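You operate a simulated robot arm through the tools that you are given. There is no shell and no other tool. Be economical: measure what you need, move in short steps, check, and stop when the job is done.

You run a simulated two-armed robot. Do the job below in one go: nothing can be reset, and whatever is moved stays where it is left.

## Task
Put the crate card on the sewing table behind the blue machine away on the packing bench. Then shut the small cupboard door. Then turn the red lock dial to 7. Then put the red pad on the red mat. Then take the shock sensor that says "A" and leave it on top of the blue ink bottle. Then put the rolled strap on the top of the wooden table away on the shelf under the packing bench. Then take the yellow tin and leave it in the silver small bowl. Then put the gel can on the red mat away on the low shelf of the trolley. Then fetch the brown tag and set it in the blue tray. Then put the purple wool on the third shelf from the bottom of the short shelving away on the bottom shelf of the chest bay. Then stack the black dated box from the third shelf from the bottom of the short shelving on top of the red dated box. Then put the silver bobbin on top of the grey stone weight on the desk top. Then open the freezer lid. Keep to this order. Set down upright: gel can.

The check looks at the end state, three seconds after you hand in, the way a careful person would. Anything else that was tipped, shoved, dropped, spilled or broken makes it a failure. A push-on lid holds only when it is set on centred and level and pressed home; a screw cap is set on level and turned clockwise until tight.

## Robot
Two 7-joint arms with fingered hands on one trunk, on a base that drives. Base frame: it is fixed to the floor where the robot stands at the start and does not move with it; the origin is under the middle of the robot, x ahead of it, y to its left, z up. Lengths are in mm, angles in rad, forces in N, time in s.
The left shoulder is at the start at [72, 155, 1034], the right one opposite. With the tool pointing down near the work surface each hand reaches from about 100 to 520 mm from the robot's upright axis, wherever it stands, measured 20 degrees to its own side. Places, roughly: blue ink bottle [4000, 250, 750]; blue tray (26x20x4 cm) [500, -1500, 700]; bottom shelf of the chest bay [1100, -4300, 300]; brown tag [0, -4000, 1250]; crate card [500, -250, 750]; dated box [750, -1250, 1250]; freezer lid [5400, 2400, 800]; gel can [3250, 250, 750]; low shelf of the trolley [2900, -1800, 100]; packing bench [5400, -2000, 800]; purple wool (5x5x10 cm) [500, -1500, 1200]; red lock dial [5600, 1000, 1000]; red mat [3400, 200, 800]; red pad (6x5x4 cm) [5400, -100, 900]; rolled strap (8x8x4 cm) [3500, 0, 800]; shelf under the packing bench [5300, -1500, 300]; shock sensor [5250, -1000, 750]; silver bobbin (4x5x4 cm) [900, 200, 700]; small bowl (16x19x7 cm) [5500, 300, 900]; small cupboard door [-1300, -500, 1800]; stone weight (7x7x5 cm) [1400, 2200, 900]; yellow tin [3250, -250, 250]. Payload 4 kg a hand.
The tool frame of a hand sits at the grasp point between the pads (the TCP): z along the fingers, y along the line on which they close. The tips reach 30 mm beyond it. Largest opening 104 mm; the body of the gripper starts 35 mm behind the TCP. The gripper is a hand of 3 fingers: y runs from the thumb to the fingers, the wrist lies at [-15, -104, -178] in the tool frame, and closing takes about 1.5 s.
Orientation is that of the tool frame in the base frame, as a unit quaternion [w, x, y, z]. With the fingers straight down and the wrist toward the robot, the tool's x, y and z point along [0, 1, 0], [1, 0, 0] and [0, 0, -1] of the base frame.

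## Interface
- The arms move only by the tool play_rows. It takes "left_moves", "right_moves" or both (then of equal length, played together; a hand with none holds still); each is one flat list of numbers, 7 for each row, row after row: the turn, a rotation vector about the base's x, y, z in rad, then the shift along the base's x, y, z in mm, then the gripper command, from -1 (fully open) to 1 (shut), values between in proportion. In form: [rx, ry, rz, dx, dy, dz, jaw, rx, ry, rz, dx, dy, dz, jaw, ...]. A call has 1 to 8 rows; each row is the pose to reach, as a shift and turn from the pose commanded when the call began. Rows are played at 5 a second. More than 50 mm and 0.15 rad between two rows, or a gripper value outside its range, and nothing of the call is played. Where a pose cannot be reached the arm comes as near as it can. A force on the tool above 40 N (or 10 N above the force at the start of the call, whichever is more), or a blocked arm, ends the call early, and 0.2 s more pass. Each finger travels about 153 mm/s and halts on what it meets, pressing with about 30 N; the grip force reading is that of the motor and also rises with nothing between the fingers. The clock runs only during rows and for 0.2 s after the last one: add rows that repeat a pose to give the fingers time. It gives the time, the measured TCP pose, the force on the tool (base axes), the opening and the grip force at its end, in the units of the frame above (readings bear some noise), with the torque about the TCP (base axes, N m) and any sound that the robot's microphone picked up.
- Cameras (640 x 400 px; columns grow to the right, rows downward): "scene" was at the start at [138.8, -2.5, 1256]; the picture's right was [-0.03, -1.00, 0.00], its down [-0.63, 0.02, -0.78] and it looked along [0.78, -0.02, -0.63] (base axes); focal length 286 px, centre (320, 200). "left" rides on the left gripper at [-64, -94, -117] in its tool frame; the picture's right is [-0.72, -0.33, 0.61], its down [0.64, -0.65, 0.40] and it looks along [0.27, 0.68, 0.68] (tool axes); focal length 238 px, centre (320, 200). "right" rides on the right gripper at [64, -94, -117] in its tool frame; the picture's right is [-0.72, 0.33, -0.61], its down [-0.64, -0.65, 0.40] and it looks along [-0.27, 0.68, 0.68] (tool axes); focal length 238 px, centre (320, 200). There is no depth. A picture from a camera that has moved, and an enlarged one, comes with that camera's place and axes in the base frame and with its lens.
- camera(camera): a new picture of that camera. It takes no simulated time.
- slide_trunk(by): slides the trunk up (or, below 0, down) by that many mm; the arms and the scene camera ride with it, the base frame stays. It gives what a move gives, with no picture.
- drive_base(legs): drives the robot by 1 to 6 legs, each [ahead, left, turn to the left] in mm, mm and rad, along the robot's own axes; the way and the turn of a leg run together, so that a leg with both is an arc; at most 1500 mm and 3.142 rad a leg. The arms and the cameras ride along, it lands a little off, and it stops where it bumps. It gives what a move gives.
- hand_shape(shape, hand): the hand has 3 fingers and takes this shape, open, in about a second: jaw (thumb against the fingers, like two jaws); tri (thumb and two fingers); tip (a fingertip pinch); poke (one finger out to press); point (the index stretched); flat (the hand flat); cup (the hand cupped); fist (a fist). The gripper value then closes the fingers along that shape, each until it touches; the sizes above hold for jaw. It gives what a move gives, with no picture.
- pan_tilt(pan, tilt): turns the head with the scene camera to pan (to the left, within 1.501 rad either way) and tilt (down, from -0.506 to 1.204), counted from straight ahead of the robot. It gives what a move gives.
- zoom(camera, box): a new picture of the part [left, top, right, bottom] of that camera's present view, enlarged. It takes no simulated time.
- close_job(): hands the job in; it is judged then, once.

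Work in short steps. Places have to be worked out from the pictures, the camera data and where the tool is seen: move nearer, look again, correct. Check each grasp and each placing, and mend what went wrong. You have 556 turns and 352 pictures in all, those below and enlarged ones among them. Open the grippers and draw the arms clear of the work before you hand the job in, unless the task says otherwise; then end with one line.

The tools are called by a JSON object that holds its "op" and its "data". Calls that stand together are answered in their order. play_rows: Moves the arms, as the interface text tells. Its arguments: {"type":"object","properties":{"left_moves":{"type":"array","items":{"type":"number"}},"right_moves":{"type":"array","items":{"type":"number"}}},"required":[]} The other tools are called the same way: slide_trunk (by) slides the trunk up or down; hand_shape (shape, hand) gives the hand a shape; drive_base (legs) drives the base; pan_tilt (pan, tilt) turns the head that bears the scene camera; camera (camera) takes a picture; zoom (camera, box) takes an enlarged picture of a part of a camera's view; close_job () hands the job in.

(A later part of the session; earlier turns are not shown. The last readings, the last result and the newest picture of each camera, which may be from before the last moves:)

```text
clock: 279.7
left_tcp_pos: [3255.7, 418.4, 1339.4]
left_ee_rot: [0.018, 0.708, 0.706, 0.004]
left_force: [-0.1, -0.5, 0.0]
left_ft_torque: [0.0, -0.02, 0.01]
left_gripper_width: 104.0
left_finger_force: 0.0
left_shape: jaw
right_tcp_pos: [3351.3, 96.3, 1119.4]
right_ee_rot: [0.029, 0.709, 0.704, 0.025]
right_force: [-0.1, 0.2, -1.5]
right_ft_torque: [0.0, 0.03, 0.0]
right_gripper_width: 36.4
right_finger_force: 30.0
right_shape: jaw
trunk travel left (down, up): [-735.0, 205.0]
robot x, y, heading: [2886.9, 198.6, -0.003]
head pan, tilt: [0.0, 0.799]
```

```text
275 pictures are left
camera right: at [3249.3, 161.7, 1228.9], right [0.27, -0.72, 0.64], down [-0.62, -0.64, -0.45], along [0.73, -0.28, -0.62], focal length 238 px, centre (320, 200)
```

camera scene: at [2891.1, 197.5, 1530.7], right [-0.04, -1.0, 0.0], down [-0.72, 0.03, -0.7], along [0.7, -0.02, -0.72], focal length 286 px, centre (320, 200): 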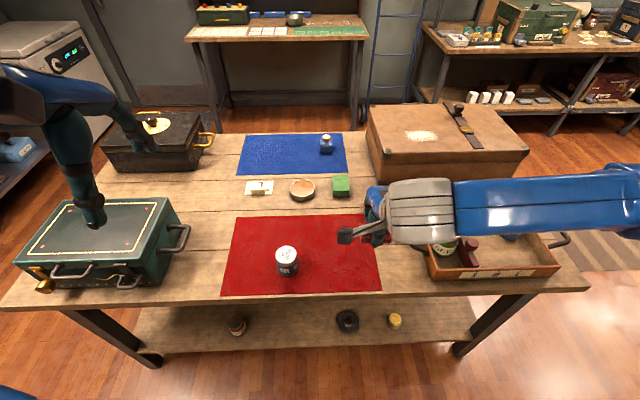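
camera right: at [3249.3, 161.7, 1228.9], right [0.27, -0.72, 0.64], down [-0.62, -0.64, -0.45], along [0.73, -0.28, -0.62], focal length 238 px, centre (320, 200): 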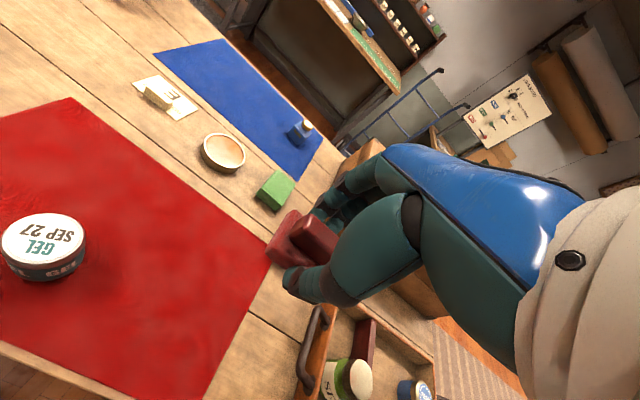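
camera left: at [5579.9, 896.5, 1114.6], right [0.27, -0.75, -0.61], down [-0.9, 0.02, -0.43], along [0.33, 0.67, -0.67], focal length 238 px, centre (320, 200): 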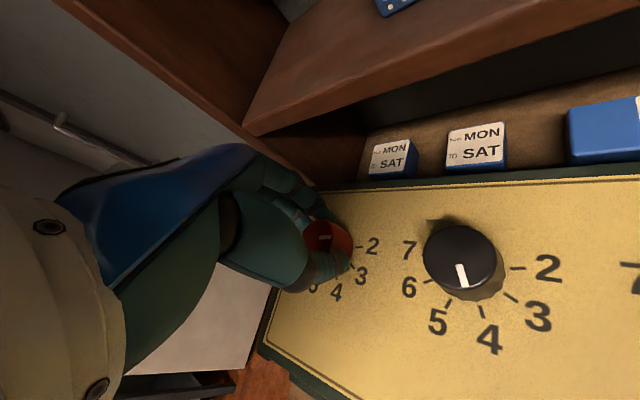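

Lower the trunk by 180, then lower the pad onto the mat.

{"op": "slide_trunk", "data": {"by": -180}}

{"op": "play_rows", "data": {"right_moves": [0, 0, 0, 30, 25, 0, 1, 0, 0, 0, 30, 25, -30, 1, 0, 0, 0, 30, 25, -50, 1, 0, 0, 0, 30, 25, -50, 1]}}

{"op": "camera", "data": {"camera": "right"}}

{"op": "zoom", "data": {"camera": "scene", "box": [220, 180, 480, 340]}}

```text
clock: 281.7
left_tcp_pos: [3261.7, 418.4, 1159.6]
left_ee_rot: [0.017, 0.708, 0.706, 0.002]
left_force: [-1.2, 0.7, 0.3]
left_ft_torque: [0.02, 0.02, -0.01]
left_gripper_width: 104.1
left_finger_force: 0.0
left_shape: jaw
right_tcp_pos: [3355.4, 97.0, 936.9]
right_ee_rot: [0.028, 0.709, 0.705, 0.024]
right_force: [-0.4, -0.1, -0.4]
right_ft_torque: [0.02, -0.01, 0.01]
right_gripper_width: 36.3
right_finger_force: 30.0
right_shape: jaw
trunk travel left (down, up): [-555.0, 385.0]
robot x, y, heading: [2884.3, 200.0, -0.002]
head pan, tilt: [0.0, 0.799]
```

```text
clock: 282.7
left_tcp_pos: [3262.0, 418.5, 1158.4]
left_ee_rot: [0.016, 0.708, 0.706, 0.003]
left_force: [-0.4, -0.3, 0.0]
left_ft_torque: [-0.01, 0.01, 0.0]
left_gripper_width: 103.8
left_finger_force: 0.0
left_shape: jaw
right_tcp_pos: [3387.2, 124.2, 886.7]
right_ee_rot: [0.028, 0.709, 0.704, 0.025]
right_force: [-1.0, 0.2, -0.8]
right_ft_torque: [0.03, 0.01, 0.01]
right_gripper_width: 36.0
right_finger_force: 29.9
right_shape: jaw
trunk travel left (down, up): [-555.0, 385.0]
robot x, y, heading: [2884.6, 197.5, -0.003]
head pan, tilt: [0.0, 0.799]
```

```text
274 pictures are left
camera right: at [3285.0, 188.7, 996.7], right [0.28, -0.72, 0.64], down [-0.63, -0.64, -0.45], along [0.73, -0.28, -0.63], focal length 238 px, centre (320, 200)
```

right: 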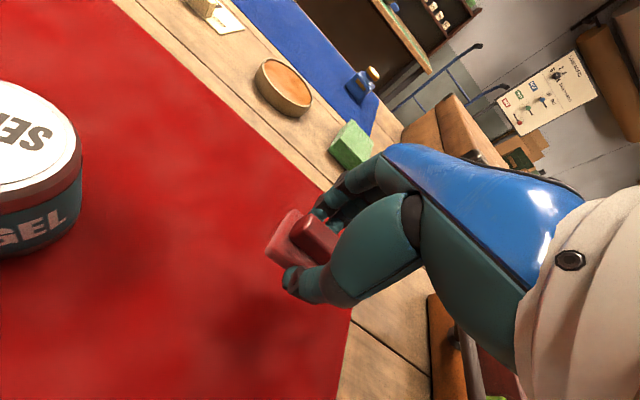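

```text
2.46 times, centred on (350, 260) of scene
camera zoom: at [3019.6, 198.8, 1350.6], right [0.0, -1.0, 0.0], down [-0.72, 0.0, -0.7], along [0.7, 0.0, -0.72], focal length 704 px, centre (246, 52)
```

zoom: 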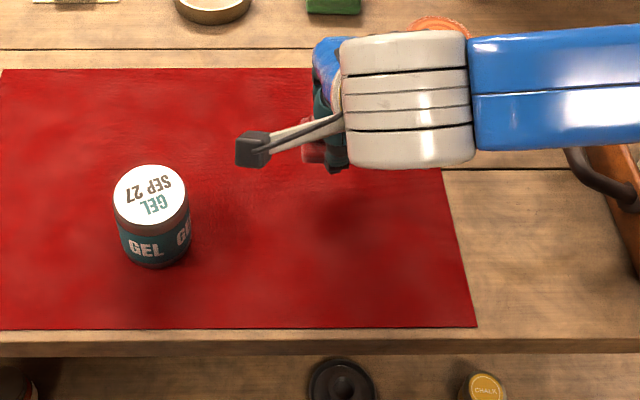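

Over the mat interior. Lower slowly to contact.

{"op": "play_rows", "data": {"right_moves": [0, 0, 0, -10, 0, -12, 1, 0, 0, 0, -10, 0, -20, 1, 0, 0, 0, -10, 0, -28, 1, 0, 0, 0, -10, 0, -34, 1, 0, 0, 0, -10, 0, -40, 1, 0, 0, 0, -10, 0, -46, 1, 0, 0, 0, -10, 0, -52, 1, 0, 0, 0, -10, 0, -58, 1]}}

{"op": "camera", "data": {"camera": "right"}}

```text
clock: 284.5
left_tcp_pos: [3257.7, 418.7, 1159.9]
left_ee_rot: [0.017, 0.709, 0.705, 0.004]
left_force: [0.1, 0.2, -0.5]
left_ft_torque: [0.0, -0.01, -0.01]
left_gripper_width: 104.0
left_finger_force: 0.1
left_shape: jaw
right_tcp_pos: [3373.9, 121.1, 831.8]
right_ee_rot: [0.029, 0.709, 0.704, 0.028]
right_force: [0.1, -1.2, 19.9]
right_ft_torque: [0.05, 0.53, 0.01]
right_gripper_width: 36.4
right_finger_force: 29.8
right_shape: jaw
trunk travel left (down, up): [-555.0, 385.0]
robot x, y, heading: [2882.2, 200.8, -0.005]
head pan, tilt: [0.0, 0.799]
```

```text
272 pictures are left
camera right: at [3271.4, 186.6, 942.4], right [0.27, -0.72, 0.64], down [-0.62, -0.64, -0.46], along [0.74, -0.27, -0.62], focal length 238 px, centre (320, 200)
```

right: 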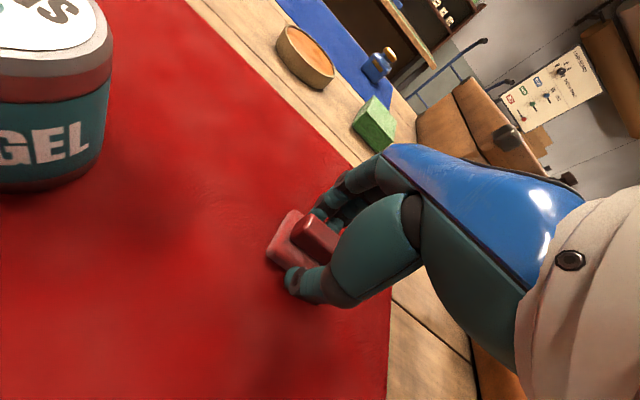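

Contact. Release and rise.

{"op": "play_rows", "data": {"right_moves": [0, 0, 0, 0, 0, 3, 0.8, 0, 0, 0, 0, 0, 3, 0.2, 0, 0, 0, 0, 0, 3, -0.5, 0, 0, 0, 0, 0, 3, -0.8, 0, 0, 0, 0, 0, 45, -0.8, 0, 0, 0, 0, 0, 90, -0.8, 0, 0, 0, 0, 0, 140, -0.8, 0, 0, 0, -40, 0, 170, -0.8]}}

{"op": "camera", "data": {"camera": "right"}}

{"op": "camera", "data": {"camera": "scene"}}

```text
clock: 286.3
left_tcp_pos: [3258.6, 419.0, 1159.0]
left_ee_rot: [0.016, 0.708, 0.706, 0.003]
left_force: [-1.0, 0.6, 0.2]
left_ft_torque: [-0.02, -0.01, 0.0]
left_gripper_width: 103.9
left_finger_force: 0.0
left_shape: jaw
right_tcp_pos: [3332.9, 121.9, 1000.6]
right_ee_rot: [0.028, 0.709, 0.704, 0.024]
right_force: [0.4, 0.0, 0.9]
right_ft_torque: [0.01, -0.03, 0.03]
right_gripper_width: 93.4
right_finger_force: 0.0
right_shape: jaw
trunk travel left (down, up): [-555.0, 385.0]
robot x, y, heading: [2882.6, 199.3, -0.007]
head pan, tilt: [0.0, 0.799]
```

```text
271 pictures are left
camera right: at [3230.6, 186.3, 1110.7], right [0.28, -0.72, 0.64], down [-0.63, -0.64, -0.45], along [0.73, -0.28, -0.62], focal length 238 px, centre (320, 200)
```

right: 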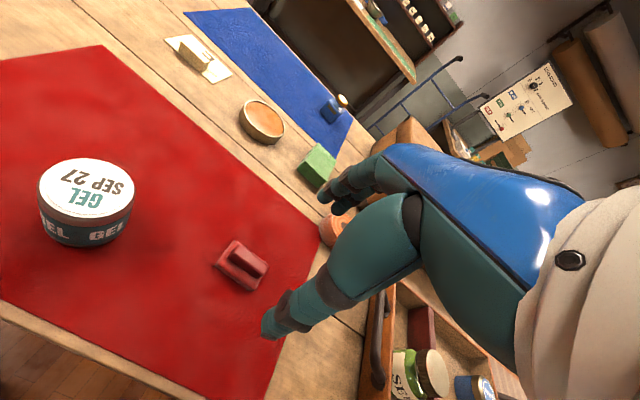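

```text
270 pictures are left
camera scene: at [3017.3, 199.9, 1350.8], right [0.0, -1.0, 0.0], down [-0.72, 0.0, -0.7], along [0.7, 0.0, -0.72], focal length 286 px, centre (320, 200)
```

scene: 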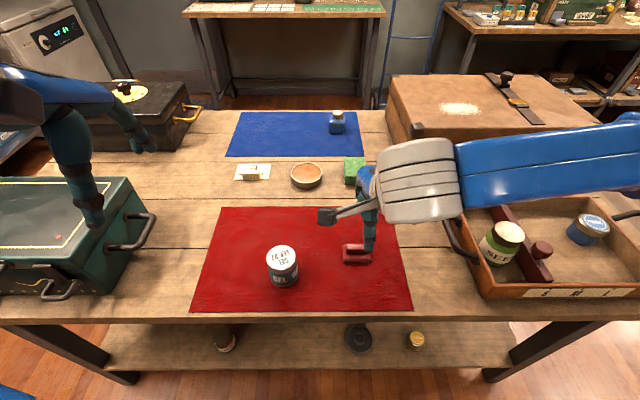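

Pad is on the mat. Next: the shock sensor "A" at the packing bench. Drive back around the table.

{"op": "drive_base", "data": {"legs": [[-150, 0, 0.005], [0, -1150, 0], [1480, 0, 0]]}}

```text
clock: 300.3
left_tcp_pos: [4628.4, -762.5, 1158.0]
left_ee_rot: [0.017, 0.713, 0.701, 0.002]
left_force: [-0.8, -0.5, -0.7]
left_ft_torque: [0.02, 0.0, -0.01]
left_gripper_width: 103.8
left_finger_force: 0.0
left_shape: jaw
right_tcp_pos: [4696.7, -1061.0, 998.8]
right_ee_rot: [0.027, 0.714, 0.699, 0.023]
right_force: [0.7, -0.1, 0.1]
right_ft_torque: [0.01, -0.03, 0.01]
right_gripper_width: 93.5
right_finger_force: 0.0
right_shape: jaw
trunk travel left (down, up): [-555.0, 385.0]
robot x, y, heading: [4253.1, -977.8, -0.015]
head pan, tilt: [0.0, 0.799]
```

{"op": "drive_base", "data": {"legs": [[350, 0, 0.015]]}}

{"op": "pan_tilt", "data": {"pan": 0, "tilt": 0.7}}

{"op": "camera", "data": {"camera": "scene"}}

```text
clock: 302.6
left_tcp_pos: [4976.3, -759.6, 1159.4]
left_ee_rot: [0.016, 0.707, 0.707, 0.003]
left_force: [0.0, 0.5, 0.3]
left_ft_torque: [-0.01, -0.02, -0.02]
left_gripper_width: 104.0
left_finger_force: 0.0
left_shape: jaw
right_tcp_pos: [5050.6, -1056.9, 1001.0]
right_ee_rot: [0.029, 0.708, 0.705, 0.026]
right_force: [0.9, 0.4, 0.0]
right_ft_torque: [-0.01, -0.05, 0.01]
right_gripper_width: 93.3
right_finger_force: 0.1
right_shape: jaw
trunk travel left (down, up): [-555.0, 385.0]
robot x, y, heading: [4602.1, -976.9, -0.002]
head pan, tilt: [0.0, 0.799]
```

```text
clock: 303.3
left_tcp_pos: [4976.7, -760.3, 1158.4]
left_ee_rot: [0.016, 0.707, 0.707, 0.004]
left_force: [-0.4, -0.7, 0.0]
left_ft_torque: [-0.01, 0.0, -0.01]
left_gripper_width: 104.0
left_finger_force: 0.0
left_shape: jaw
right_tcp_pos: [5050.8, -1057.3, 999.6]
right_ee_rot: [0.028, 0.708, 0.705, 0.026]
right_force: [0.1, -0.9, 0.6]
right_ft_torque: [0.02, 0.03, 0.0]
right_gripper_width: 93.5
right_finger_force: 0.0
right_shape: jaw
trunk travel left (down, up): [-555.0, 385.0]
robot x, y, heading: [4607.3, -978.6, -0.0]
head pan, tilt: [0.0, 0.7]
```

```text
269 pictures are left
camera scene: at [4742.2, -980.2, 1358.8], right [0.0, -1.0, 0.0], down [-0.65, 0.0, -0.76], along [0.76, 0.0, -0.65], focal length 286 px, centre (320, 200)
```

scene: 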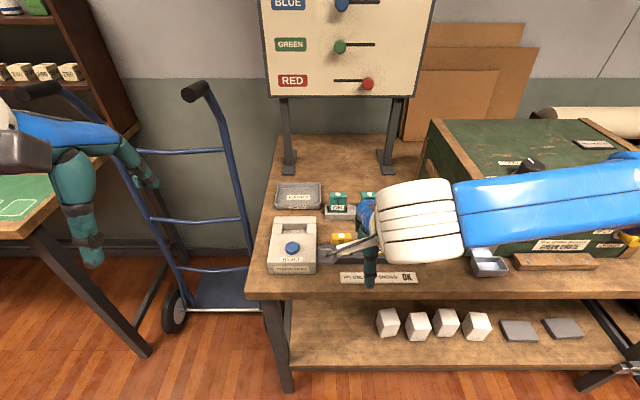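

Raise the trunk and get a clear look at the sensors.

{"op": "slide_trunk", "data": {"by": 200}}

{"op": "drive_base", "data": {"legs": [[0, -160, 0]]}}

{"op": "pan_tilt", "data": {"pan": 0.2, "tilt": 0.85}}

{"op": "camera", "data": {"camera": "scene"}}

```text
clock: 305.4
left_tcp_pos: [4976.5, -760.0, 1358.4]
left_ee_rot: [0.016, 0.707, 0.707, 0.004]
left_force: [0.0, 0.2, -0.2]
left_ft_torque: [0.02, -0.04, -0.03]
left_gripper_width: 103.8
left_finger_force: 0.1
left_shape: jaw
right_tcp_pos: [5051.5, -1057.7, 1201.2]
right_ee_rot: [0.028, 0.708, 0.705, 0.025]
right_force: [0.2, -0.3, -0.1]
right_ft_torque: [0.01, -0.02, 0.01]
right_gripper_width: 93.5
right_finger_force: 0.1
right_shape: jaw
trunk travel left (down, up): [-755.0, 185.0]
robot x, y, heading: [4601.6, -981.8, 0.003]
head pan, tilt: [0.0, 0.7]
```

```text
clock: 306.9
left_tcp_pos: [4976.9, -895.8, 1353.6]
left_ee_rot: [0.021, 0.707, 0.706, -0.003]
left_force: [-1.0, 0.5, -1.2]
left_ft_torque: [-0.14, 0.01, -0.04]
left_gripper_width: 103.8
left_finger_force: 0.0
left_shape: jaw
right_tcp_pos: [5051.3, -1197.2, 1201.9]
right_ee_rot: [0.034, 0.708, 0.705, 0.019]
right_force: [-0.3, 2.1, -0.1]
right_ft_torque: [-0.04, -0.05, -0.03]
right_gripper_width: 93.5
right_finger_force: 0.0
right_shape: jaw
trunk travel left (down, up): [-755.0, 185.0]
robot x, y, heading: [4601.8, -1138.7, -0.01]
head pan, tilt: [0.0, 0.7]
```

```text
clock: 307.6
left_tcp_pos: [4975.2, -905.5, 1356.0]
left_ee_rot: [0.017, 0.706, 0.708, 0.0]
left_force: [-0.4, 0.9, -0.3]
left_ft_torque: [-0.05, 0.0, 0.0]
left_gripper_width: 103.8
left_finger_force: 0.1
left_shape: jaw
right_tcp_pos: [5049.6, -1206.9, 1201.3]
right_ee_rot: [0.031, 0.708, 0.705, 0.023]
right_force: [-1.3, -0.7, -0.2]
right_ft_torque: [-0.07, -0.04, -0.02]
right_gripper_width: 93.5
right_finger_force: 0.1
right_shape: jaw
trunk travel left (down, up): [-755.0, 185.0]
robot x, y, heading: [4602.3, -1135.9, -0.005]
head pan, tilt: [0.201, 0.85]
```

```text
268 pictures are left
camera scene: at [4733.0, -1107.2, 1546.5], right [0.19, -0.98, 0.01], down [-0.74, -0.15, -0.66], along [0.65, 0.12, -0.75], focal length 286 px, centre (320, 200)
```

scene: 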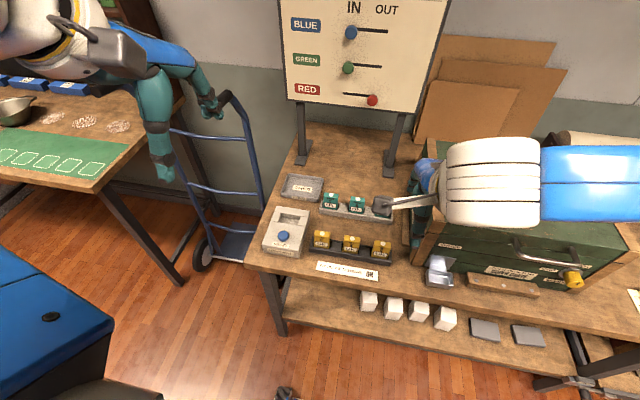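

{"op": "zoom", "data": {"camera": "scene", "box": [250, 160, 410, 290]}}

{"op": "camera", "data": {"camera": "right"}}

```text
3.08 times, centred on (330, 225) of scene
camera zoom: at [4733.0, -1107.2, 1546.5], right [0.19, -0.98, 0.01], down [-0.74, -0.15, -0.66], along [0.65, 0.12, -0.75], focal length 880 px, centre (289, 123)
```

zoom: 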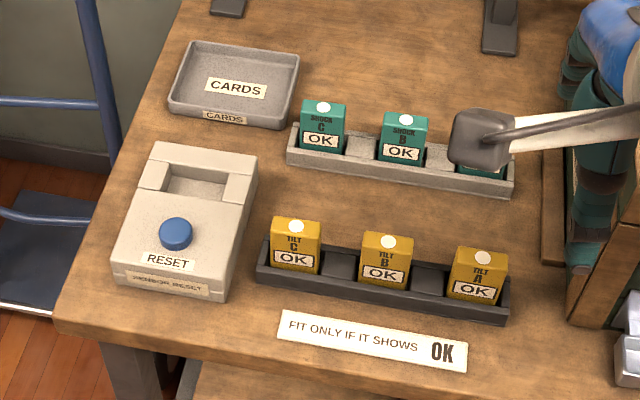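

```text
266 pictures are left
camera right: at [4946.6, -1140.6, 1311.4], right [0.28, -0.71, 0.64], down [-0.62, -0.64, -0.45], along [0.73, -0.28, -0.62], focal length 238 px, centre (320, 200)
```

right: 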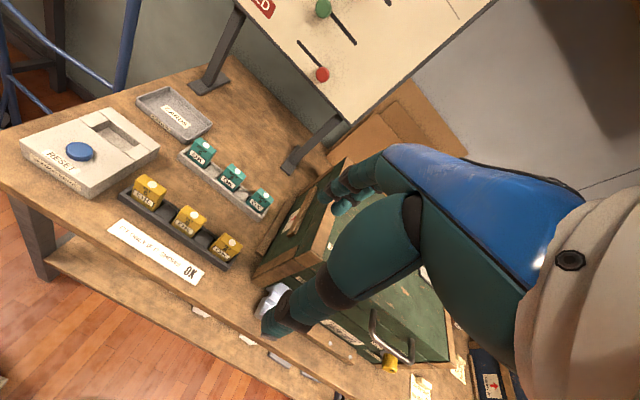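

The teal blocks are the shock sensors (C, B, A from left). Zoom on A via the right camera.

{"op": "zoom", "data": {"camera": "right", "box": [170, 120, 290, 230]}}

```text
3.64 times, centred on (230, 175) of right
camera zoom: at [4946.6, -1140.6, 1311.4], right [0.28, -0.71, 0.64], down [-0.62, -0.64, -0.45], along [0.73, -0.28, -0.62], focal length 867 px, centre (647, 291)
```

zoom: 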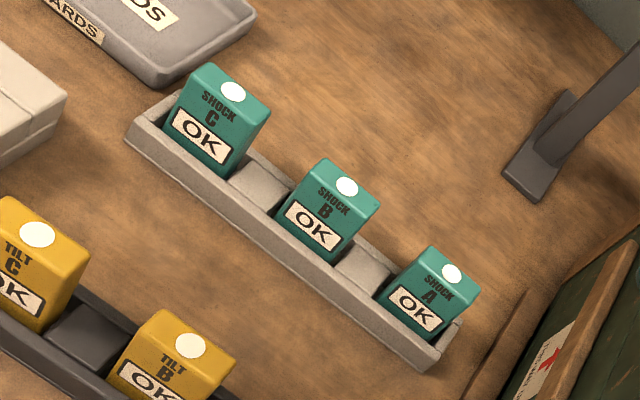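

A shows OK. The left hand fits better (the green box would obstruct the right forearm). Strafe right ~225 and go ahead 170, keeping the trunk high.

{"op": "drive_base", "data": {"legs": [[0, -225, 0.005], [170, 0, 0]]}}

{"op": "play_rows", "data": {"left_moves": [0, 0, 0, 45, -10, -10, -1, 0, 0, 0, 90, -20, -30, -1, 0, 0, 0, 125, -35, -60, -1, 0, 0, 0, 145, -50, -100, -1, 0, 0, 0, 160, -60, -145, -1, 0, 0, 0, 170, -60, -190, -1, 0, 0, 0, 170, -60, -235, -1, 0, 0, 0, 170, -60, -270, -1]}}

{"op": "camera", "data": {"camera": "left"}}

{"op": "camera", "data": {"camera": "scene"}}

```text
clock: 310.4
left_tcp_pos: [5140.1, -1142.6, 1358.4]
left_ee_rot: [0.016, 0.707, 0.707, 0.004]
left_force: [-0.3, 0.7, -0.5]
left_ft_torque: [-0.04, 0.0, 0.01]
left_gripper_width: 103.8
left_finger_force: 0.1
left_shape: jaw
right_tcp_pos: [5213.5, -1441.4, 1203.7]
right_ee_rot: [0.03, 0.709, 0.705, 0.027]
right_force: [-0.3, 0.7, 0.3]
right_ft_torque: [-0.03, 0.01, -0.02]
right_gripper_width: 93.6
right_finger_force: 0.0
right_shape: jaw
trunk travel left (down, up): [-755.0, 185.0]
robot x, y, heading: [4771.4, -1367.9, -0.007]
head pan, tilt: [0.201, 0.85]
```

```text
refused: row 2 steps farther than a row can; nothing moved
```

```text
264 pictures are left
camera left: at [5040.8, -1204.0, 1474.0], right [-0.31, -0.73, -0.61], down [-0.64, 0.63, -0.44], along [0.7, 0.26, -0.66], focal length 238 px, centre (320, 200)
```

left: 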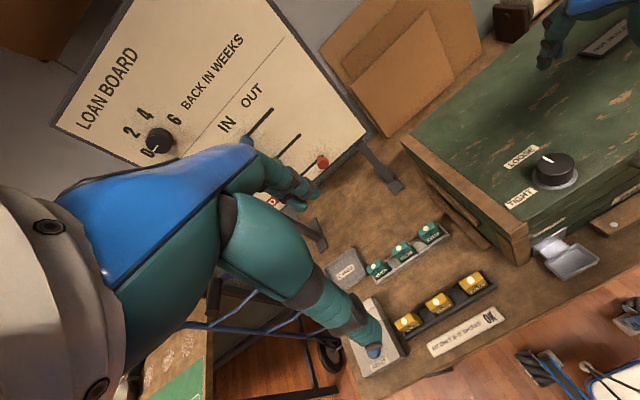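

```text
263 pictures are left
camera scene: at [4895.7, -1341.2, 1547.0], right [0.19, -0.98, 0.01], down [-0.74, -0.15, -0.66], along [0.65, 0.12, -0.75], focal length 286 px, centre (320, 200)
```

scene: 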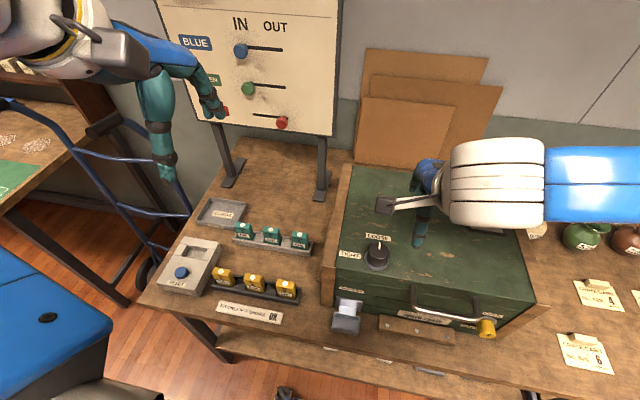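

A ≈(5340,-1198,845). Move the left hand above with smaller steps.

{"op": "play_rows", "data": {"left_moves": [0, 0, 0, 40, -10, -10, -1, 0, 0, 0, 80, -20, -25, -1, 0, 0, 0, 115, -32, -50, -1, 0, 0, 0, 140, -42, -85, -1, 0, 0, 0, 160, -52, -125, -1, 0, 0, 0, 180, -55, -165, -1, 0, 0, 0, 195, -56, -210, -1, 0, 0, 0, 198, -56, -255, -1]}}

{"op": "play_rows", "data": {"left_moves": [0, 0, 0, 0, 0, -45, -1, 0, 0, 0, 0, 0, -90, -1, 0, 0, 0, 0, 0, -135, -1, 0, 0, 0, 0, 0, -160, -1, 0, 0, 0, 0, 0, -160, -1]}}

{"op": "camera", "data": {"camera": "left"}}

{"op": "camera", "data": {"camera": "scene"}}

```text
clock: 312.2
left_tcp_pos: [5342.4, -1204.8, 1101.3]
left_ee_rot: [0.014, 0.706, 0.708, 0.005]
left_force: [0.6, -0.4, -0.6]
left_ft_torque: [0.01, -0.01, 0.03]
left_gripper_width: 104.0
left_finger_force: 0.1
left_shape: jaw
right_tcp_pos: [5217.3, -1447.3, 1201.2]
right_ee_rot: [0.028, 0.709, 0.704, 0.028]
right_force: [0.1, 0.8, -0.2]
right_ft_torque: [-0.01, 0.03, -0.01]
right_gripper_width: 93.2
right_finger_force: 0.0
right_shape: jaw
trunk travel left (down, up): [-755.0, 185.0]
robot x, y, heading: [4770.8, -1372.3, -0.003]
head pan, tilt: [0.201, 0.85]
```

```text
clock: 313.4
left_tcp_pos: [5342.0, -1202.4, 944.6]
left_ee_rot: [0.014, 0.707, 0.707, 0.005]
left_force: [0.7, 0.0, -0.7]
left_ft_torque: [0.02, 0.02, -0.02]
left_gripper_width: 103.8
left_finger_force: 0.0
left_shape: jaw
right_tcp_pos: [5215.6, -1450.1, 1201.0]
right_ee_rot: [0.027, 0.708, 0.705, 0.027]
right_force: [0.1, 0.6, 0.3]
right_ft_torque: [-0.01, 0.0, -0.01]
right_gripper_width: 93.5
right_finger_force: 0.1
right_shape: jaw
trunk travel left (down, up): [-755.0, 185.0]
robot x, y, heading: [4769.6, -1363.6, -0.004]
head pan, tilt: [0.201, 0.85]
```

```text
262 pictures are left
camera left: at [5243.9, -1266.1, 1059.6], right [-0.31, -0.73, -0.61], down [-0.64, 0.64, -0.43], along [0.7, 0.26, -0.66], focal length 238 px, centre (320, 200)
```

left: 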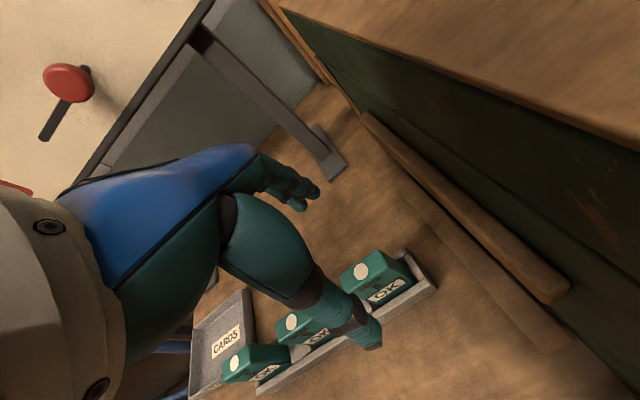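

```text
261 pictures are left
camera scene: at [4901.8, -1352.0, 1546.6], right [0.19, -0.98, 0.0], down [-0.74, -0.15, -0.66], along [0.65, 0.13, -0.75], focal length 286 px, centre (320, 200)
```

scene: 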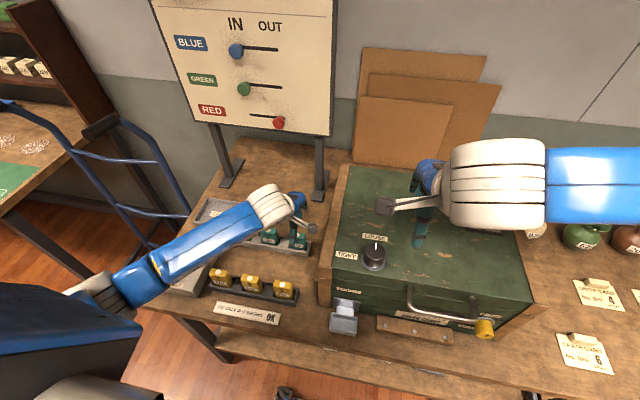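

Well aligned (A at ≈(5347,-1198)). Descend to TCP z≈860.

{"op": "play_rows", "data": {"left_moves": [0, 0, 0, 5, 4, -35, -0.5, 0, 0, 0, 5, 4, -60, -0.5, 0, 0, 0, 5, 4, -75, -0.5, 0, 0, 0, 5, 4, -84, -0.5, 0, 0, 0, 5, 4, -84, -0.5]}}

{"op": "camera", "data": {"camera": "left"}}

{"op": "zoom", "data": {"camera": "scene", "box": [200, 170, 360, 300]}}

```text
clock: 314.6
left_tcp_pos: [5344.9, -1200.6, 859.8]
left_ee_rot: [0.014, 0.707, 0.707, 0.005]
left_force: [0.2, 0.2, -0.1]
left_ft_torque: [0.01, 0.02, -0.02]
left_gripper_width: 78.2
left_finger_force: 0.0
left_shape: jaw
right_tcp_pos: [5217.1, -1450.0, 1201.1]
right_ee_rot: [0.027, 0.709, 0.705, 0.027]
right_force: [0.4, 1.0, 0.1]
right_ft_torque: [-0.02, 0.01, 0.0]
right_gripper_width: 93.3
right_finger_force: 0.0
right_shape: jaw
trunk travel left (down, up): [-755.0, 185.0]
robot x, y, heading: [4767.8, -1364.7, -0.005]
head pan, tilt: [0.201, 0.85]
```

```text
260 pictures are left
camera left: at [5246.6, -1263.7, 974.9], right [-0.31, -0.73, -0.61], down [-0.64, 0.64, -0.43], along [0.7, 0.26, -0.66], focal length 238 px, centre (320, 200)
```

left: 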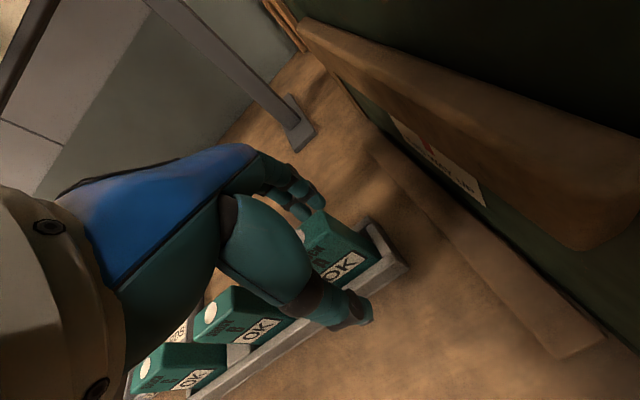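

```text
3.08 times, centred on (280, 235) of scene
camera zoom: at [4901.7, -1352.0, 1546.6], right [0.19, -0.98, 0.0], down [-0.74, -0.15, -0.66], along [0.65, 0.13, -0.75], focal length 880 px, centre (443, 92)
```

zoom: 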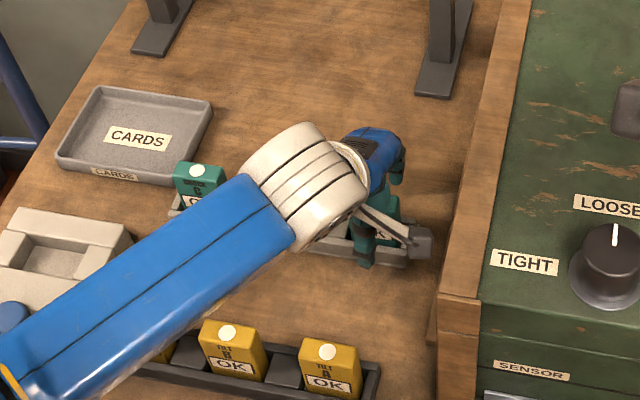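

Sensor is between thumb and fingers; close.

{"op": "play_rows", "data": {"left_moves": [0, 0, 0, 0, 0, 0, 0.2, 0, 0, 0, 0, 0, 0, 1, 0, 0, 0, 0, 0, 0, 1, 0, 0, 0, 0, 0, 0, 1, 0, 0, 0, 0, 0, 0, 1]}}

{"op": "play_rows", "data": {"left_moves": [0, 0, 0, 0, 0, 15, 1, 0, 0, 0, 0, 0, 35, 1, 0, 0, 0, 0, 0, 60, 1, 0, 0, 0, 0, 0, 90, 1, 0, 0, 0, 0, 0, 120, 1, 0, 0, 0, 0, 0, 120, 1]}}

{"op": "camera", "data": {"camera": "left"}}

```text
clock: 315.8
left_tcp_pos: [5344.2, -1201.2, 858.9]
left_ee_rot: [0.014, 0.707, 0.707, 0.005]
left_force: [-0.3, 0.1, -0.7]
left_ft_torque: [-0.02, -0.02, 0.0]
left_gripper_width: 15.0
left_finger_force: 30.2
left_shape: jaw
right_tcp_pos: [5217.1, -1450.2, 1200.6]
right_ee_rot: [0.027, 0.709, 0.705, 0.028]
right_force: [1.0, 0.1, 0.7]
right_ft_torque: [-0.01, -0.01, 0.02]
right_gripper_width: 93.5
right_finger_force: 0.1
right_shape: jaw
trunk travel left (down, up): [-755.0, 185.0]
robot x, y, heading: [4769.5, -1368.1, -0.001]
head pan, tilt: [0.201, 0.85]
```

```text
clock: 317.2
left_tcp_pos: [5346.1, -1203.1, 980.9]
left_ee_rot: [0.014, 0.707, 0.707, 0.005]
left_force: [0.7, -0.5, -1.2]
left_ft_torque: [0.0, -0.01, -0.03]
left_gripper_width: 14.8
left_finger_force: 30.2
left_shape: jaw
right_tcp_pos: [5216.5, -1449.4, 1202.0]
right_ee_rot: [0.027, 0.708, 0.705, 0.028]
right_force: [-0.5, -1.1, 0.2]
right_ft_torque: [-0.04, -0.01, 0.0]
right_gripper_width: 93.4
right_finger_force: 0.1
right_shape: jaw
trunk travel left (down, up): [-755.0, 185.0]
robot x, y, heading: [4769.1, -1366.8, -0.007]
head pan, tilt: [0.201, 0.85]
```

```text
258 pictures are left
camera left: at [5248.5, -1265.5, 1096.5], right [-0.31, -0.73, -0.61], down [-0.64, 0.64, -0.43], along [0.7, 0.26, -0.66], focal length 238 px, centre (320, 200)
```

left: 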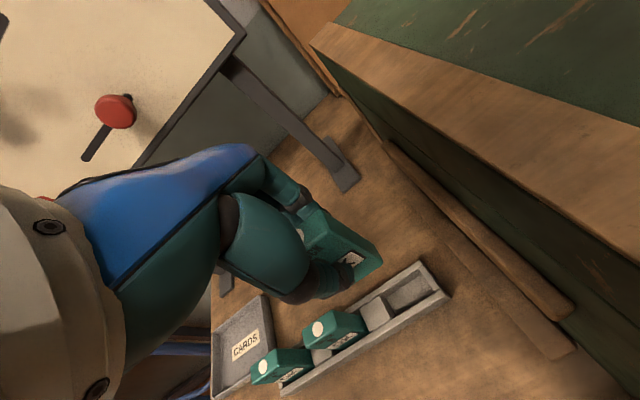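

Sensor A is in hand, upright. Tuck it in, raise, back off and go to y≈300 between table and desk.

{"op": "play_rows", "data": {"left_moves": [0, 0, 0, -30, 5, 25, 1, 0, 0, 0, -60, 10, 50, 1, 0, 0, 0, -95, 15, 75, 1, 0, 0, 0, -130, 20, 100, 1, 0, 0, 0, -160, 25, 120, 1, 0, 0, 0, -160, 25, 120, 1]}}

{"op": "drive_base", "data": {"legs": [[-180, 0, 0], [0, 1450, 0], [0, 200, 0]]}}

```text
clock: 318.6
left_tcp_pos: [5199.7, -1181.2, 1089.8]
left_ee_rot: [0.013, 0.706, 0.708, 0.005]
left_force: [-0.4, -0.3, -1.8]
left_ft_torque: [-0.01, 0.03, 0.0]
left_gripper_width: 14.8
left_finger_force: 29.9
left_shape: jaw
left hand out of reach, approached as far as the arm can: row 5, 6
right_tcp_pos: [5217.2, -1449.5, 1200.6]
right_ee_rot: [0.027, 0.709, 0.705, 0.027]
right_force: [-0.7, 0.2, 0.3]
right_ft_torque: [0.02, 0.0, 0.02]
right_gripper_width: 93.5
right_finger_force: 0.2
right_shape: jaw
trunk travel left (down, up): [-755.0, 185.0]
robot x, y, heading: [4773.2, -1365.5, -0.004]
head pan, tilt: [0.201, 0.85]
```

```text
clock: 328.3
left_tcp_pos: [5076.7, 506.1, 1091.7]
left_ee_rot: [0.012, 0.718, 0.696, 0.005]
left_force: [0.0, -0.4, -0.8]
left_ft_torque: [-0.03, -0.02, -0.01]
left_gripper_width: 14.8
left_finger_force: 30.0
left_shape: jaw
right_tcp_pos: [5084.0, 234.8, 1201.7]
right_ee_rot: [0.026, 0.721, 0.692, 0.028]
right_force: [0.3, -0.8, -0.2]
right_ft_torque: [-0.02, 0.02, 0.03]
right_gripper_width: 93.5
right_finger_force: 0.1
right_shape: jaw
trunk travel left (down, up): [-755.0, 185.0]
robot x, y, heading: [4642.9, 336.8, -0.036]
head pan, tilt: [0.201, 0.85]
```

Turn around to face the table (−x).

{"op": "drive_base", "data": {"legs": [[0, 0, 1.6], [0, 0, 1.57]]}}

{"op": "pan_tilt", "data": {"pan": 0.1, "tilt": 0.7}}

{"op": "camera", "data": {"camera": "scene"}}

```text
clock: 336.6
left_tcp_pos: [4226.8, 126.7, 1089.7]
left_ee_rot: [0.005, 0.729, -0.684, -0.014]
left_force: [0.8, -1.0, -1.8]
left_ft_torque: [-0.03, 0.04, -0.01]
left_gripper_width: 14.8
left_finger_force: 30.4
left_shape: jaw
right_tcp_pos: [4194.8, 393.3, 1200.8]
right_ee_rot: [0.029, 0.725, -0.687, -0.027]
right_force: [-0.6, -0.4, 0.1]
right_ft_torque: [-0.02, -0.02, -0.02]
right_gripper_width: 93.3
right_finger_force: 0.1
right_shape: jaw
trunk travel left (down, up): [-755.0, 185.0]
robot x, y, heading: [4637.8, 337.0, -3.087]
head pan, tilt: [0.201, 0.85]
```

```text
clock: 337.3
left_tcp_pos: [4228.7, 126.2, 1090.0]
left_ee_rot: [0.006, 0.729, -0.685, -0.013]
left_force: [-1.4, -1.2, -1.2]
left_ft_torque: [0.04, 0.01, -0.02]
left_gripper_width: 14.6
left_finger_force: 29.7
left_shape: jaw
right_tcp_pos: [4197.3, 393.1, 1201.9]
right_ee_rot: [0.028, 0.726, -0.687, -0.026]
right_force: [-0.4, -0.3, -0.4]
right_ft_torque: [0.02, 0.0, -0.01]
right_gripper_width: 93.6
right_finger_force: 0.0
right_shape: jaw
trunk travel left (down, up): [-755.0, 185.0]
robot x, y, heading: [4641.5, 339.3, -3.084]
head pan, tilt: [0.099, 0.7]
```

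```text
257 pictures are left
camera scene: at [4505.6, 320.7, 1558.8], right [-0.15, 0.99, 0.0], down [0.64, 0.1, -0.76], along [-0.75, -0.12, -0.65], focal length 286 px, centre (320, 200)
```

scene: 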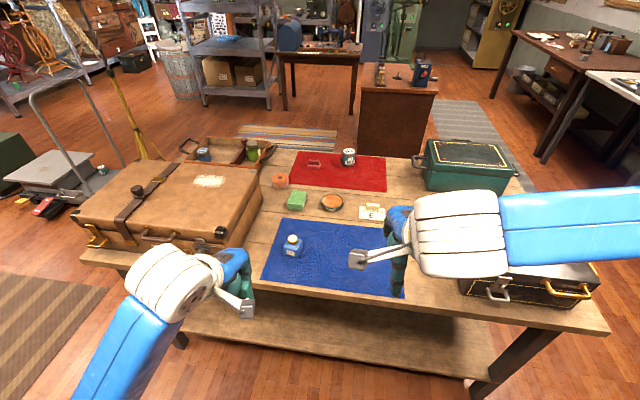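

Zoom on the bottle area.

{"op": "zoom", "data": {"camera": "scene", "box": [240, 140, 410, 300]}}

```text
2.50 times, centred on (325, 220) of scene
camera zoom: at [4505.6, 320.7, 1558.8], right [-0.15, 0.99, 0.0], down [0.64, 0.1, -0.76], along [-0.75, -0.12, -0.65], focal length 715 px, centre (308, 150)
```

zoom: 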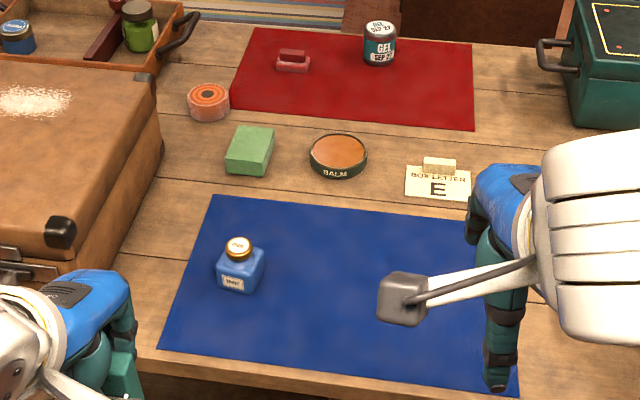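

Orange coil is the rolled strap (for later). Bottle cap ≈(3892,128). Approach by 235 mm and straighten.

{"op": "drive_base", "data": {"legs": [[235, 0, -0.057]]}}

{"op": "camera", "data": {"camera": "left"}}

{"op": "camera", "data": {"camera": "scene"}}

```text
clock: 339.0
left_tcp_pos: [3992.8, 139.9, 1092.1]
left_ee_rot: [0.007, 0.711, -0.703, -0.015]
left_force: [0.3, -0.9, -0.9]
left_ft_torque: [-0.01, -0.02, -0.01]
left_gripper_width: 14.8
left_finger_force: 29.6
left_shape: jaw
right_tcp_pos: [3974.6, 409.9, 1203.7]
right_ee_rot: [0.031, 0.707, -0.706, -0.029]
right_force: [-0.5, -0.6, -0.5]
right_ft_torque: [0.02, -0.01, -0.02]
right_gripper_width: 93.7
right_finger_force: 0.1
right_shape: jaw
trunk travel left (down, up): [-755.0, 185.0]
robot x, y, heading: [4413.7, 329.4, -3.129]
head pan, tilt: [0.099, 0.7]
```

```text
255 pictures are left
camera left: at [4089.4, 204.2, 1207.1], right [0.3, 0.73, -0.61], down [0.65, -0.63, -0.43], along [-0.7, -0.27, -0.66], focal length 238 px, centre (320, 200)
```

left: 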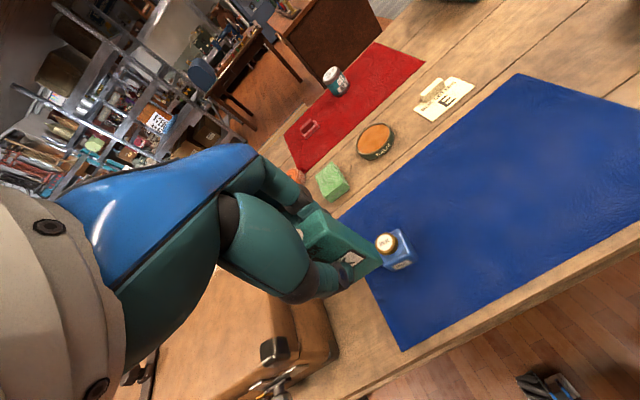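

```text
254 pictures are left
camera scene: at [4281.7, 320.5, 1559.5], right [-0.1, 0.99, 0.0], down [0.64, 0.07, -0.77], along [-0.76, -0.08, -0.64], focal length 286 px, centre (320, 200)
```

scene: 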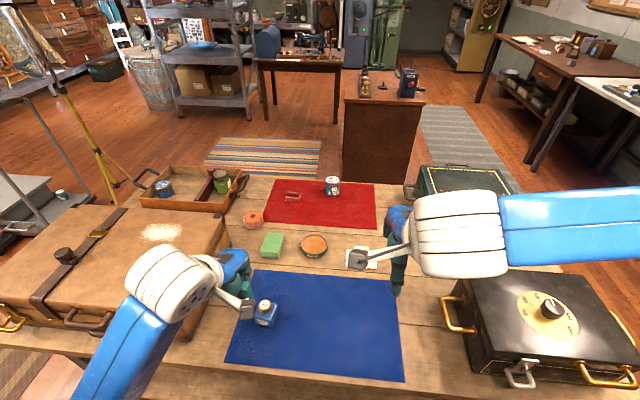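

Cap top ≈(3893,131,850). Move the sensor above it, high enough to clear.

{"op": "play_rows", "data": {"left_moves": [0, 0, 0, -40, -3, 0, 1, 0, 0, 0, -80, -6, 0, 1, 0, 0, 0, -100, -8, -30, 1, 0, 0, 0, -100, -8, -70, 1, 0, 0, 0, -100, -8, -110, 1, 0, 0, 0, -100, -8, -130, 1, 0, 0, 0, -100, -8, -130, 1]}}

{"op": "camera", "data": {"camera": "left"}}

{"op": "zoom", "data": {"camera": "scene", "box": [180, 230, 340, 350]}}

```text
clock: 340.6
left_tcp_pos: [3890.4, 133.1, 959.2]
left_ee_rot: [0.005, 0.711, -0.703, -0.015]
left_force: [-0.2, 0.1, -0.8]
left_ft_torque: [0.0, -0.01, 0.0]
left_gripper_width: 14.5
left_finger_force: 29.6
left_shape: jaw
right_tcp_pos: [3971.3, 408.0, 1201.1]
right_ee_rot: [0.03, 0.708, -0.705, -0.028]
right_force: [-0.4, -0.2, -0.1]
right_ft_torque: [0.01, 0.03, -0.01]
right_gripper_width: 93.4
right_finger_force: 0.2
right_shape: jaw
trunk travel left (down, up): [-755.0, 185.0]
robot x, y, heading: [4414.6, 330.8, -3.137]
head pan, tilt: [0.099, 0.7]
```

```text
253 pictures are left
camera left: at [3986.2, 196.0, 1075.3], right [0.3, 0.73, -0.61], down [0.65, -0.63, -0.43], along [-0.7, -0.27, -0.66], focal length 238 px, centre (320, 200)
```

left: 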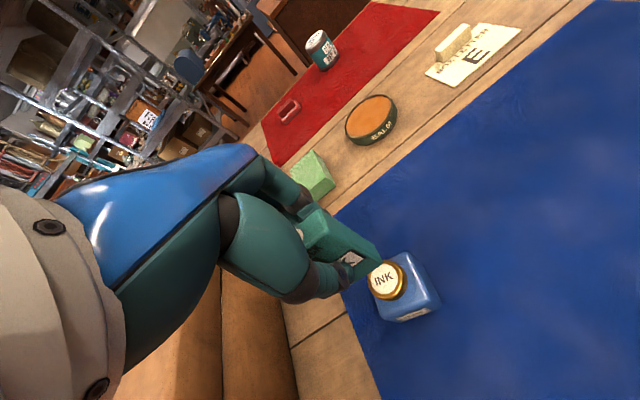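

```text
3.33 times, centred on (260, 290) of scene
camera zoom: at [4275.0, 321.0, 1558.9], right [-0.1, 0.99, 0.0], down [0.64, 0.07, -0.76], along [-0.76, -0.08, -0.65], focal length 954 px, centre (520, -100)
```

zoom: 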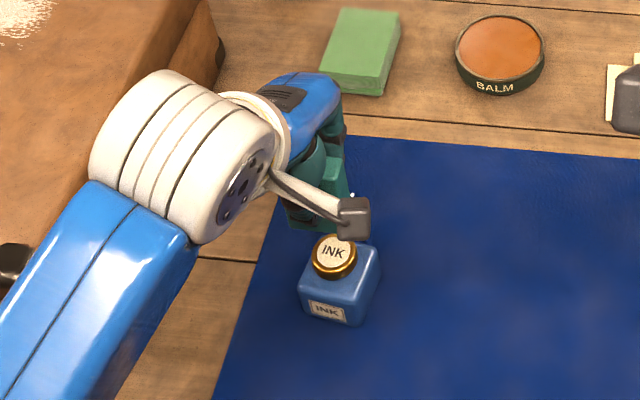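

Alignment confirmed within ~2 mm. Descend gently.

{"op": "play_rows", "data": {"left_moves": [0, 0, 0, 2, -2, -12, 1, 0, 0, 0, 2, -2, -24, 1, 0, 0, 0, 2, -2, -34, 1, 0, 0, 0, 2, -2, -40, 1, 0, 0, 0, 2, -2, -44, 1, 0, 0, 0, 2, -2, -47, 1]}}

{"op": "zoom", "data": {"camera": "left", "box": [240, 160, 480, 330]}}

{"op": "zoom", "data": {"camera": "scene", "box": [200, 250, 320, 340]}}

```text
clock: 342.0
left_tcp_pos: [3893.3, 131.8, 920.7]
left_ee_rot: [0.011, 0.71, -0.704, -0.02]
left_force: [-2.0, -3.5, 32.0]
left_ft_torque: [-0.09, -0.11, 0.03]
left_gripper_width: 16.1
left_finger_force: 29.7
left_shape: jaw
right_tcp_pos: [3976.9, 410.4, 1205.2]
right_ee_rot: [0.031, 0.708, -0.705, -0.029]
right_force: [-0.1, 0.0, -0.4]
right_ft_torque: [0.0, 0.04, -0.02]
right_gripper_width: 93.5
right_finger_force: 0.1
right_shape: jaw
trunk travel left (down, up): [-755.0, 185.0]
robot x, y, heading: [4414.6, 329.4, -3.141]
head pan, tilt: [0.099, 0.7]
```

```text
2.35 times, centred on (360, 245) of left
camera zoom: at [3990.7, 195.6, 1034.1], right [0.29, 0.73, -0.62], down [0.64, -0.63, -0.44], along [-0.71, -0.27, -0.65], focal length 561 px, centre (226, 94)
```

zoom: 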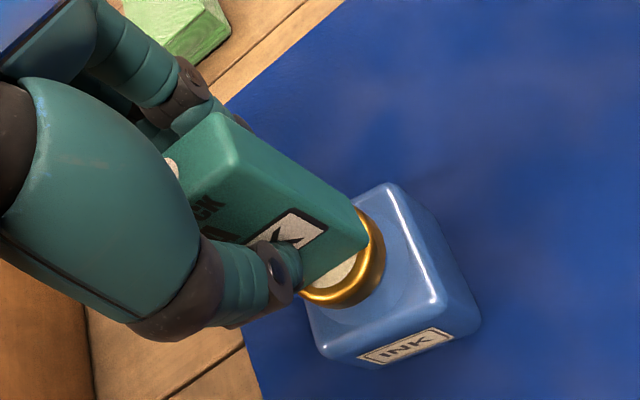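

```text
4.44 times, centred on (260, 295) of scene
camera zoom: at [4282.9, 322.7, 1560.3], right [-0.1, 0.99, 0.0], down [0.64, 0.07, -0.77], along [-0.76, -0.08, -0.64], focal length 1271 px, centre (587, -222)
```

zoom: 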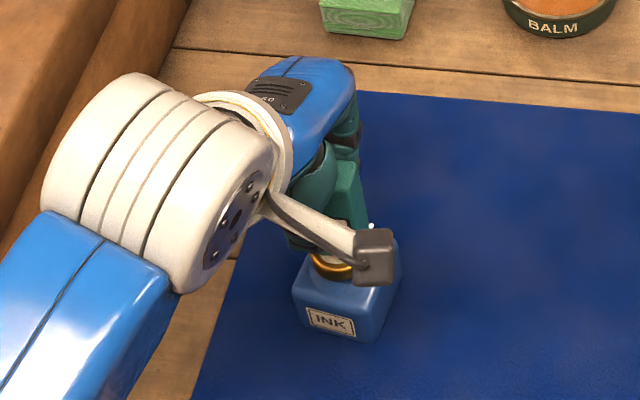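

Contact at TCP z≈921; the sensor sits ~4 mm off the cap centre (cap ≈(3900,135)). Lift slightly, shift, and set down softly.

{"op": "play_rows", "data": {"left_moves": [0, 0, 0, 0, 0, 14, 1, 0, 0, 0, 5, 3, 16, 1, 0, 0, 0, 5, 3, 13, 1, 0, 0, 0, 5, 3, 11, 1, 0, 0, 0, 5, 3, 10, 1, 0, 0, 0, 5, 3, 9, 1]}}

{"op": "zoom", "data": {"camera": "left", "box": [240, 160, 480, 330]}}

```text
clock: 343.4
left_tcp_pos: [3896.9, 134.7, 922.8]
left_ee_rot: [0.005, 0.71, -0.704, -0.014]
left_force: [-0.7, 0.5, 1.4]
left_ft_torque: [-0.01, 0.03, 0.02]
left_gripper_width: 15.5
left_finger_force: 29.9
left_shape: jaw
right_tcp_pos: [3973.0, 409.6, 1202.9]
right_ee_rot: [0.029, 0.708, -0.705, -0.028]
right_force: [-1.0, 0.5, -1.1]
right_ft_torque: [-0.02, 0.01, -0.01]
right_gripper_width: 93.5
right_finger_force: 0.0
right_shape: jaw
trunk travel left (down, up): [-755.0, 185.0]
robot x, y, heading: [4412.0, 328.2, -3.138]
head pan, tilt: [0.099, 0.7]
```

```text
2.35 times, centred on (360, 245) of left
camera zoom: at [3992.9, 197.4, 1037.1], right [0.3, 0.73, -0.61], down [0.65, -0.63, -0.43], along [-0.7, -0.27, -0.66], focal length 561 px, centre (226, 94)
```

zoom: 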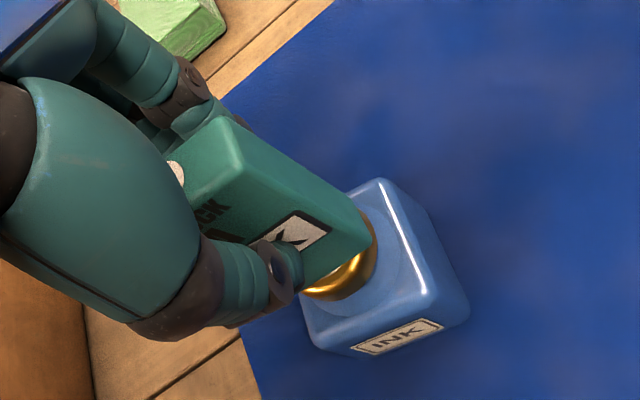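

Centred well. Open slowly, then rise straight up.

{"op": "play_rows", "data": {"left_moves": [0, 0, 0, 0, 0, -1, 1, 0, 0, 0, 0, 0, -1, 0.7, 0, 0, 0, 0, 0, -1, 0.5, 0, 0, 0, 0, 0, -1, 0.2, 0, 0, 0, 0, 0, -1, 0, 0, 0, 0, 0, 0, -1, -0.3, 0, 0, 0, 0, 0, -1, -0.3]}}

{"op": "zoom", "data": {"camera": "left", "box": [240, 160, 480, 330]}}

```text
clock: 345.0
left_tcp_pos: [3896.0, 134.4, 921.7]
left_ee_rot: [0.006, 0.711, -0.703, -0.014]
left_force: [0.1, 0.5, 0.2]
left_ft_torque: [-0.01, -0.02, 0.0]
left_gripper_width: 67.0
left_finger_force: 0.1
left_shape: jaw
right_tcp_pos: [3970.7, 410.8, 1203.0]
right_ee_rot: [0.029, 0.708, -0.705, -0.028]
right_force: [0.1, 0.4, -0.3]
right_ft_torque: [0.01, -0.02, -0.02]
right_gripper_width: 93.5
right_finger_force: 0.2
right_shape: jaw
trunk travel left (down, up): [-755.0, 185.0]
robot x, y, heading: [4415.0, 327.7, -3.137]
head pan, tilt: [0.099, 0.7]
```

```text
2.35 times, centred on (360, 245) of left
camera zoom: at [3992.2, 197.4, 1036.3], right [0.3, 0.73, -0.61], down [0.65, -0.63, -0.43], along [-0.7, -0.27, -0.66], focal length 561 px, centre (226, 94)
```

zoom: 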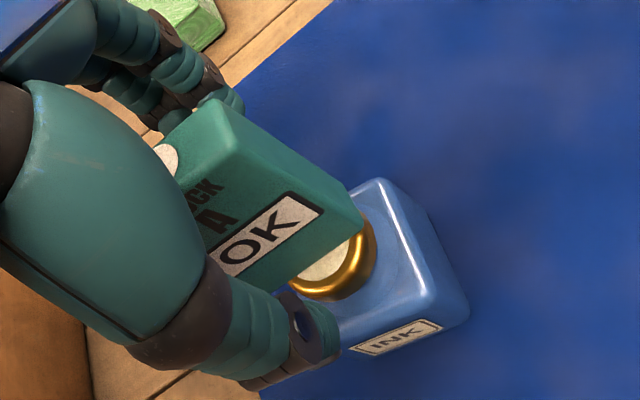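

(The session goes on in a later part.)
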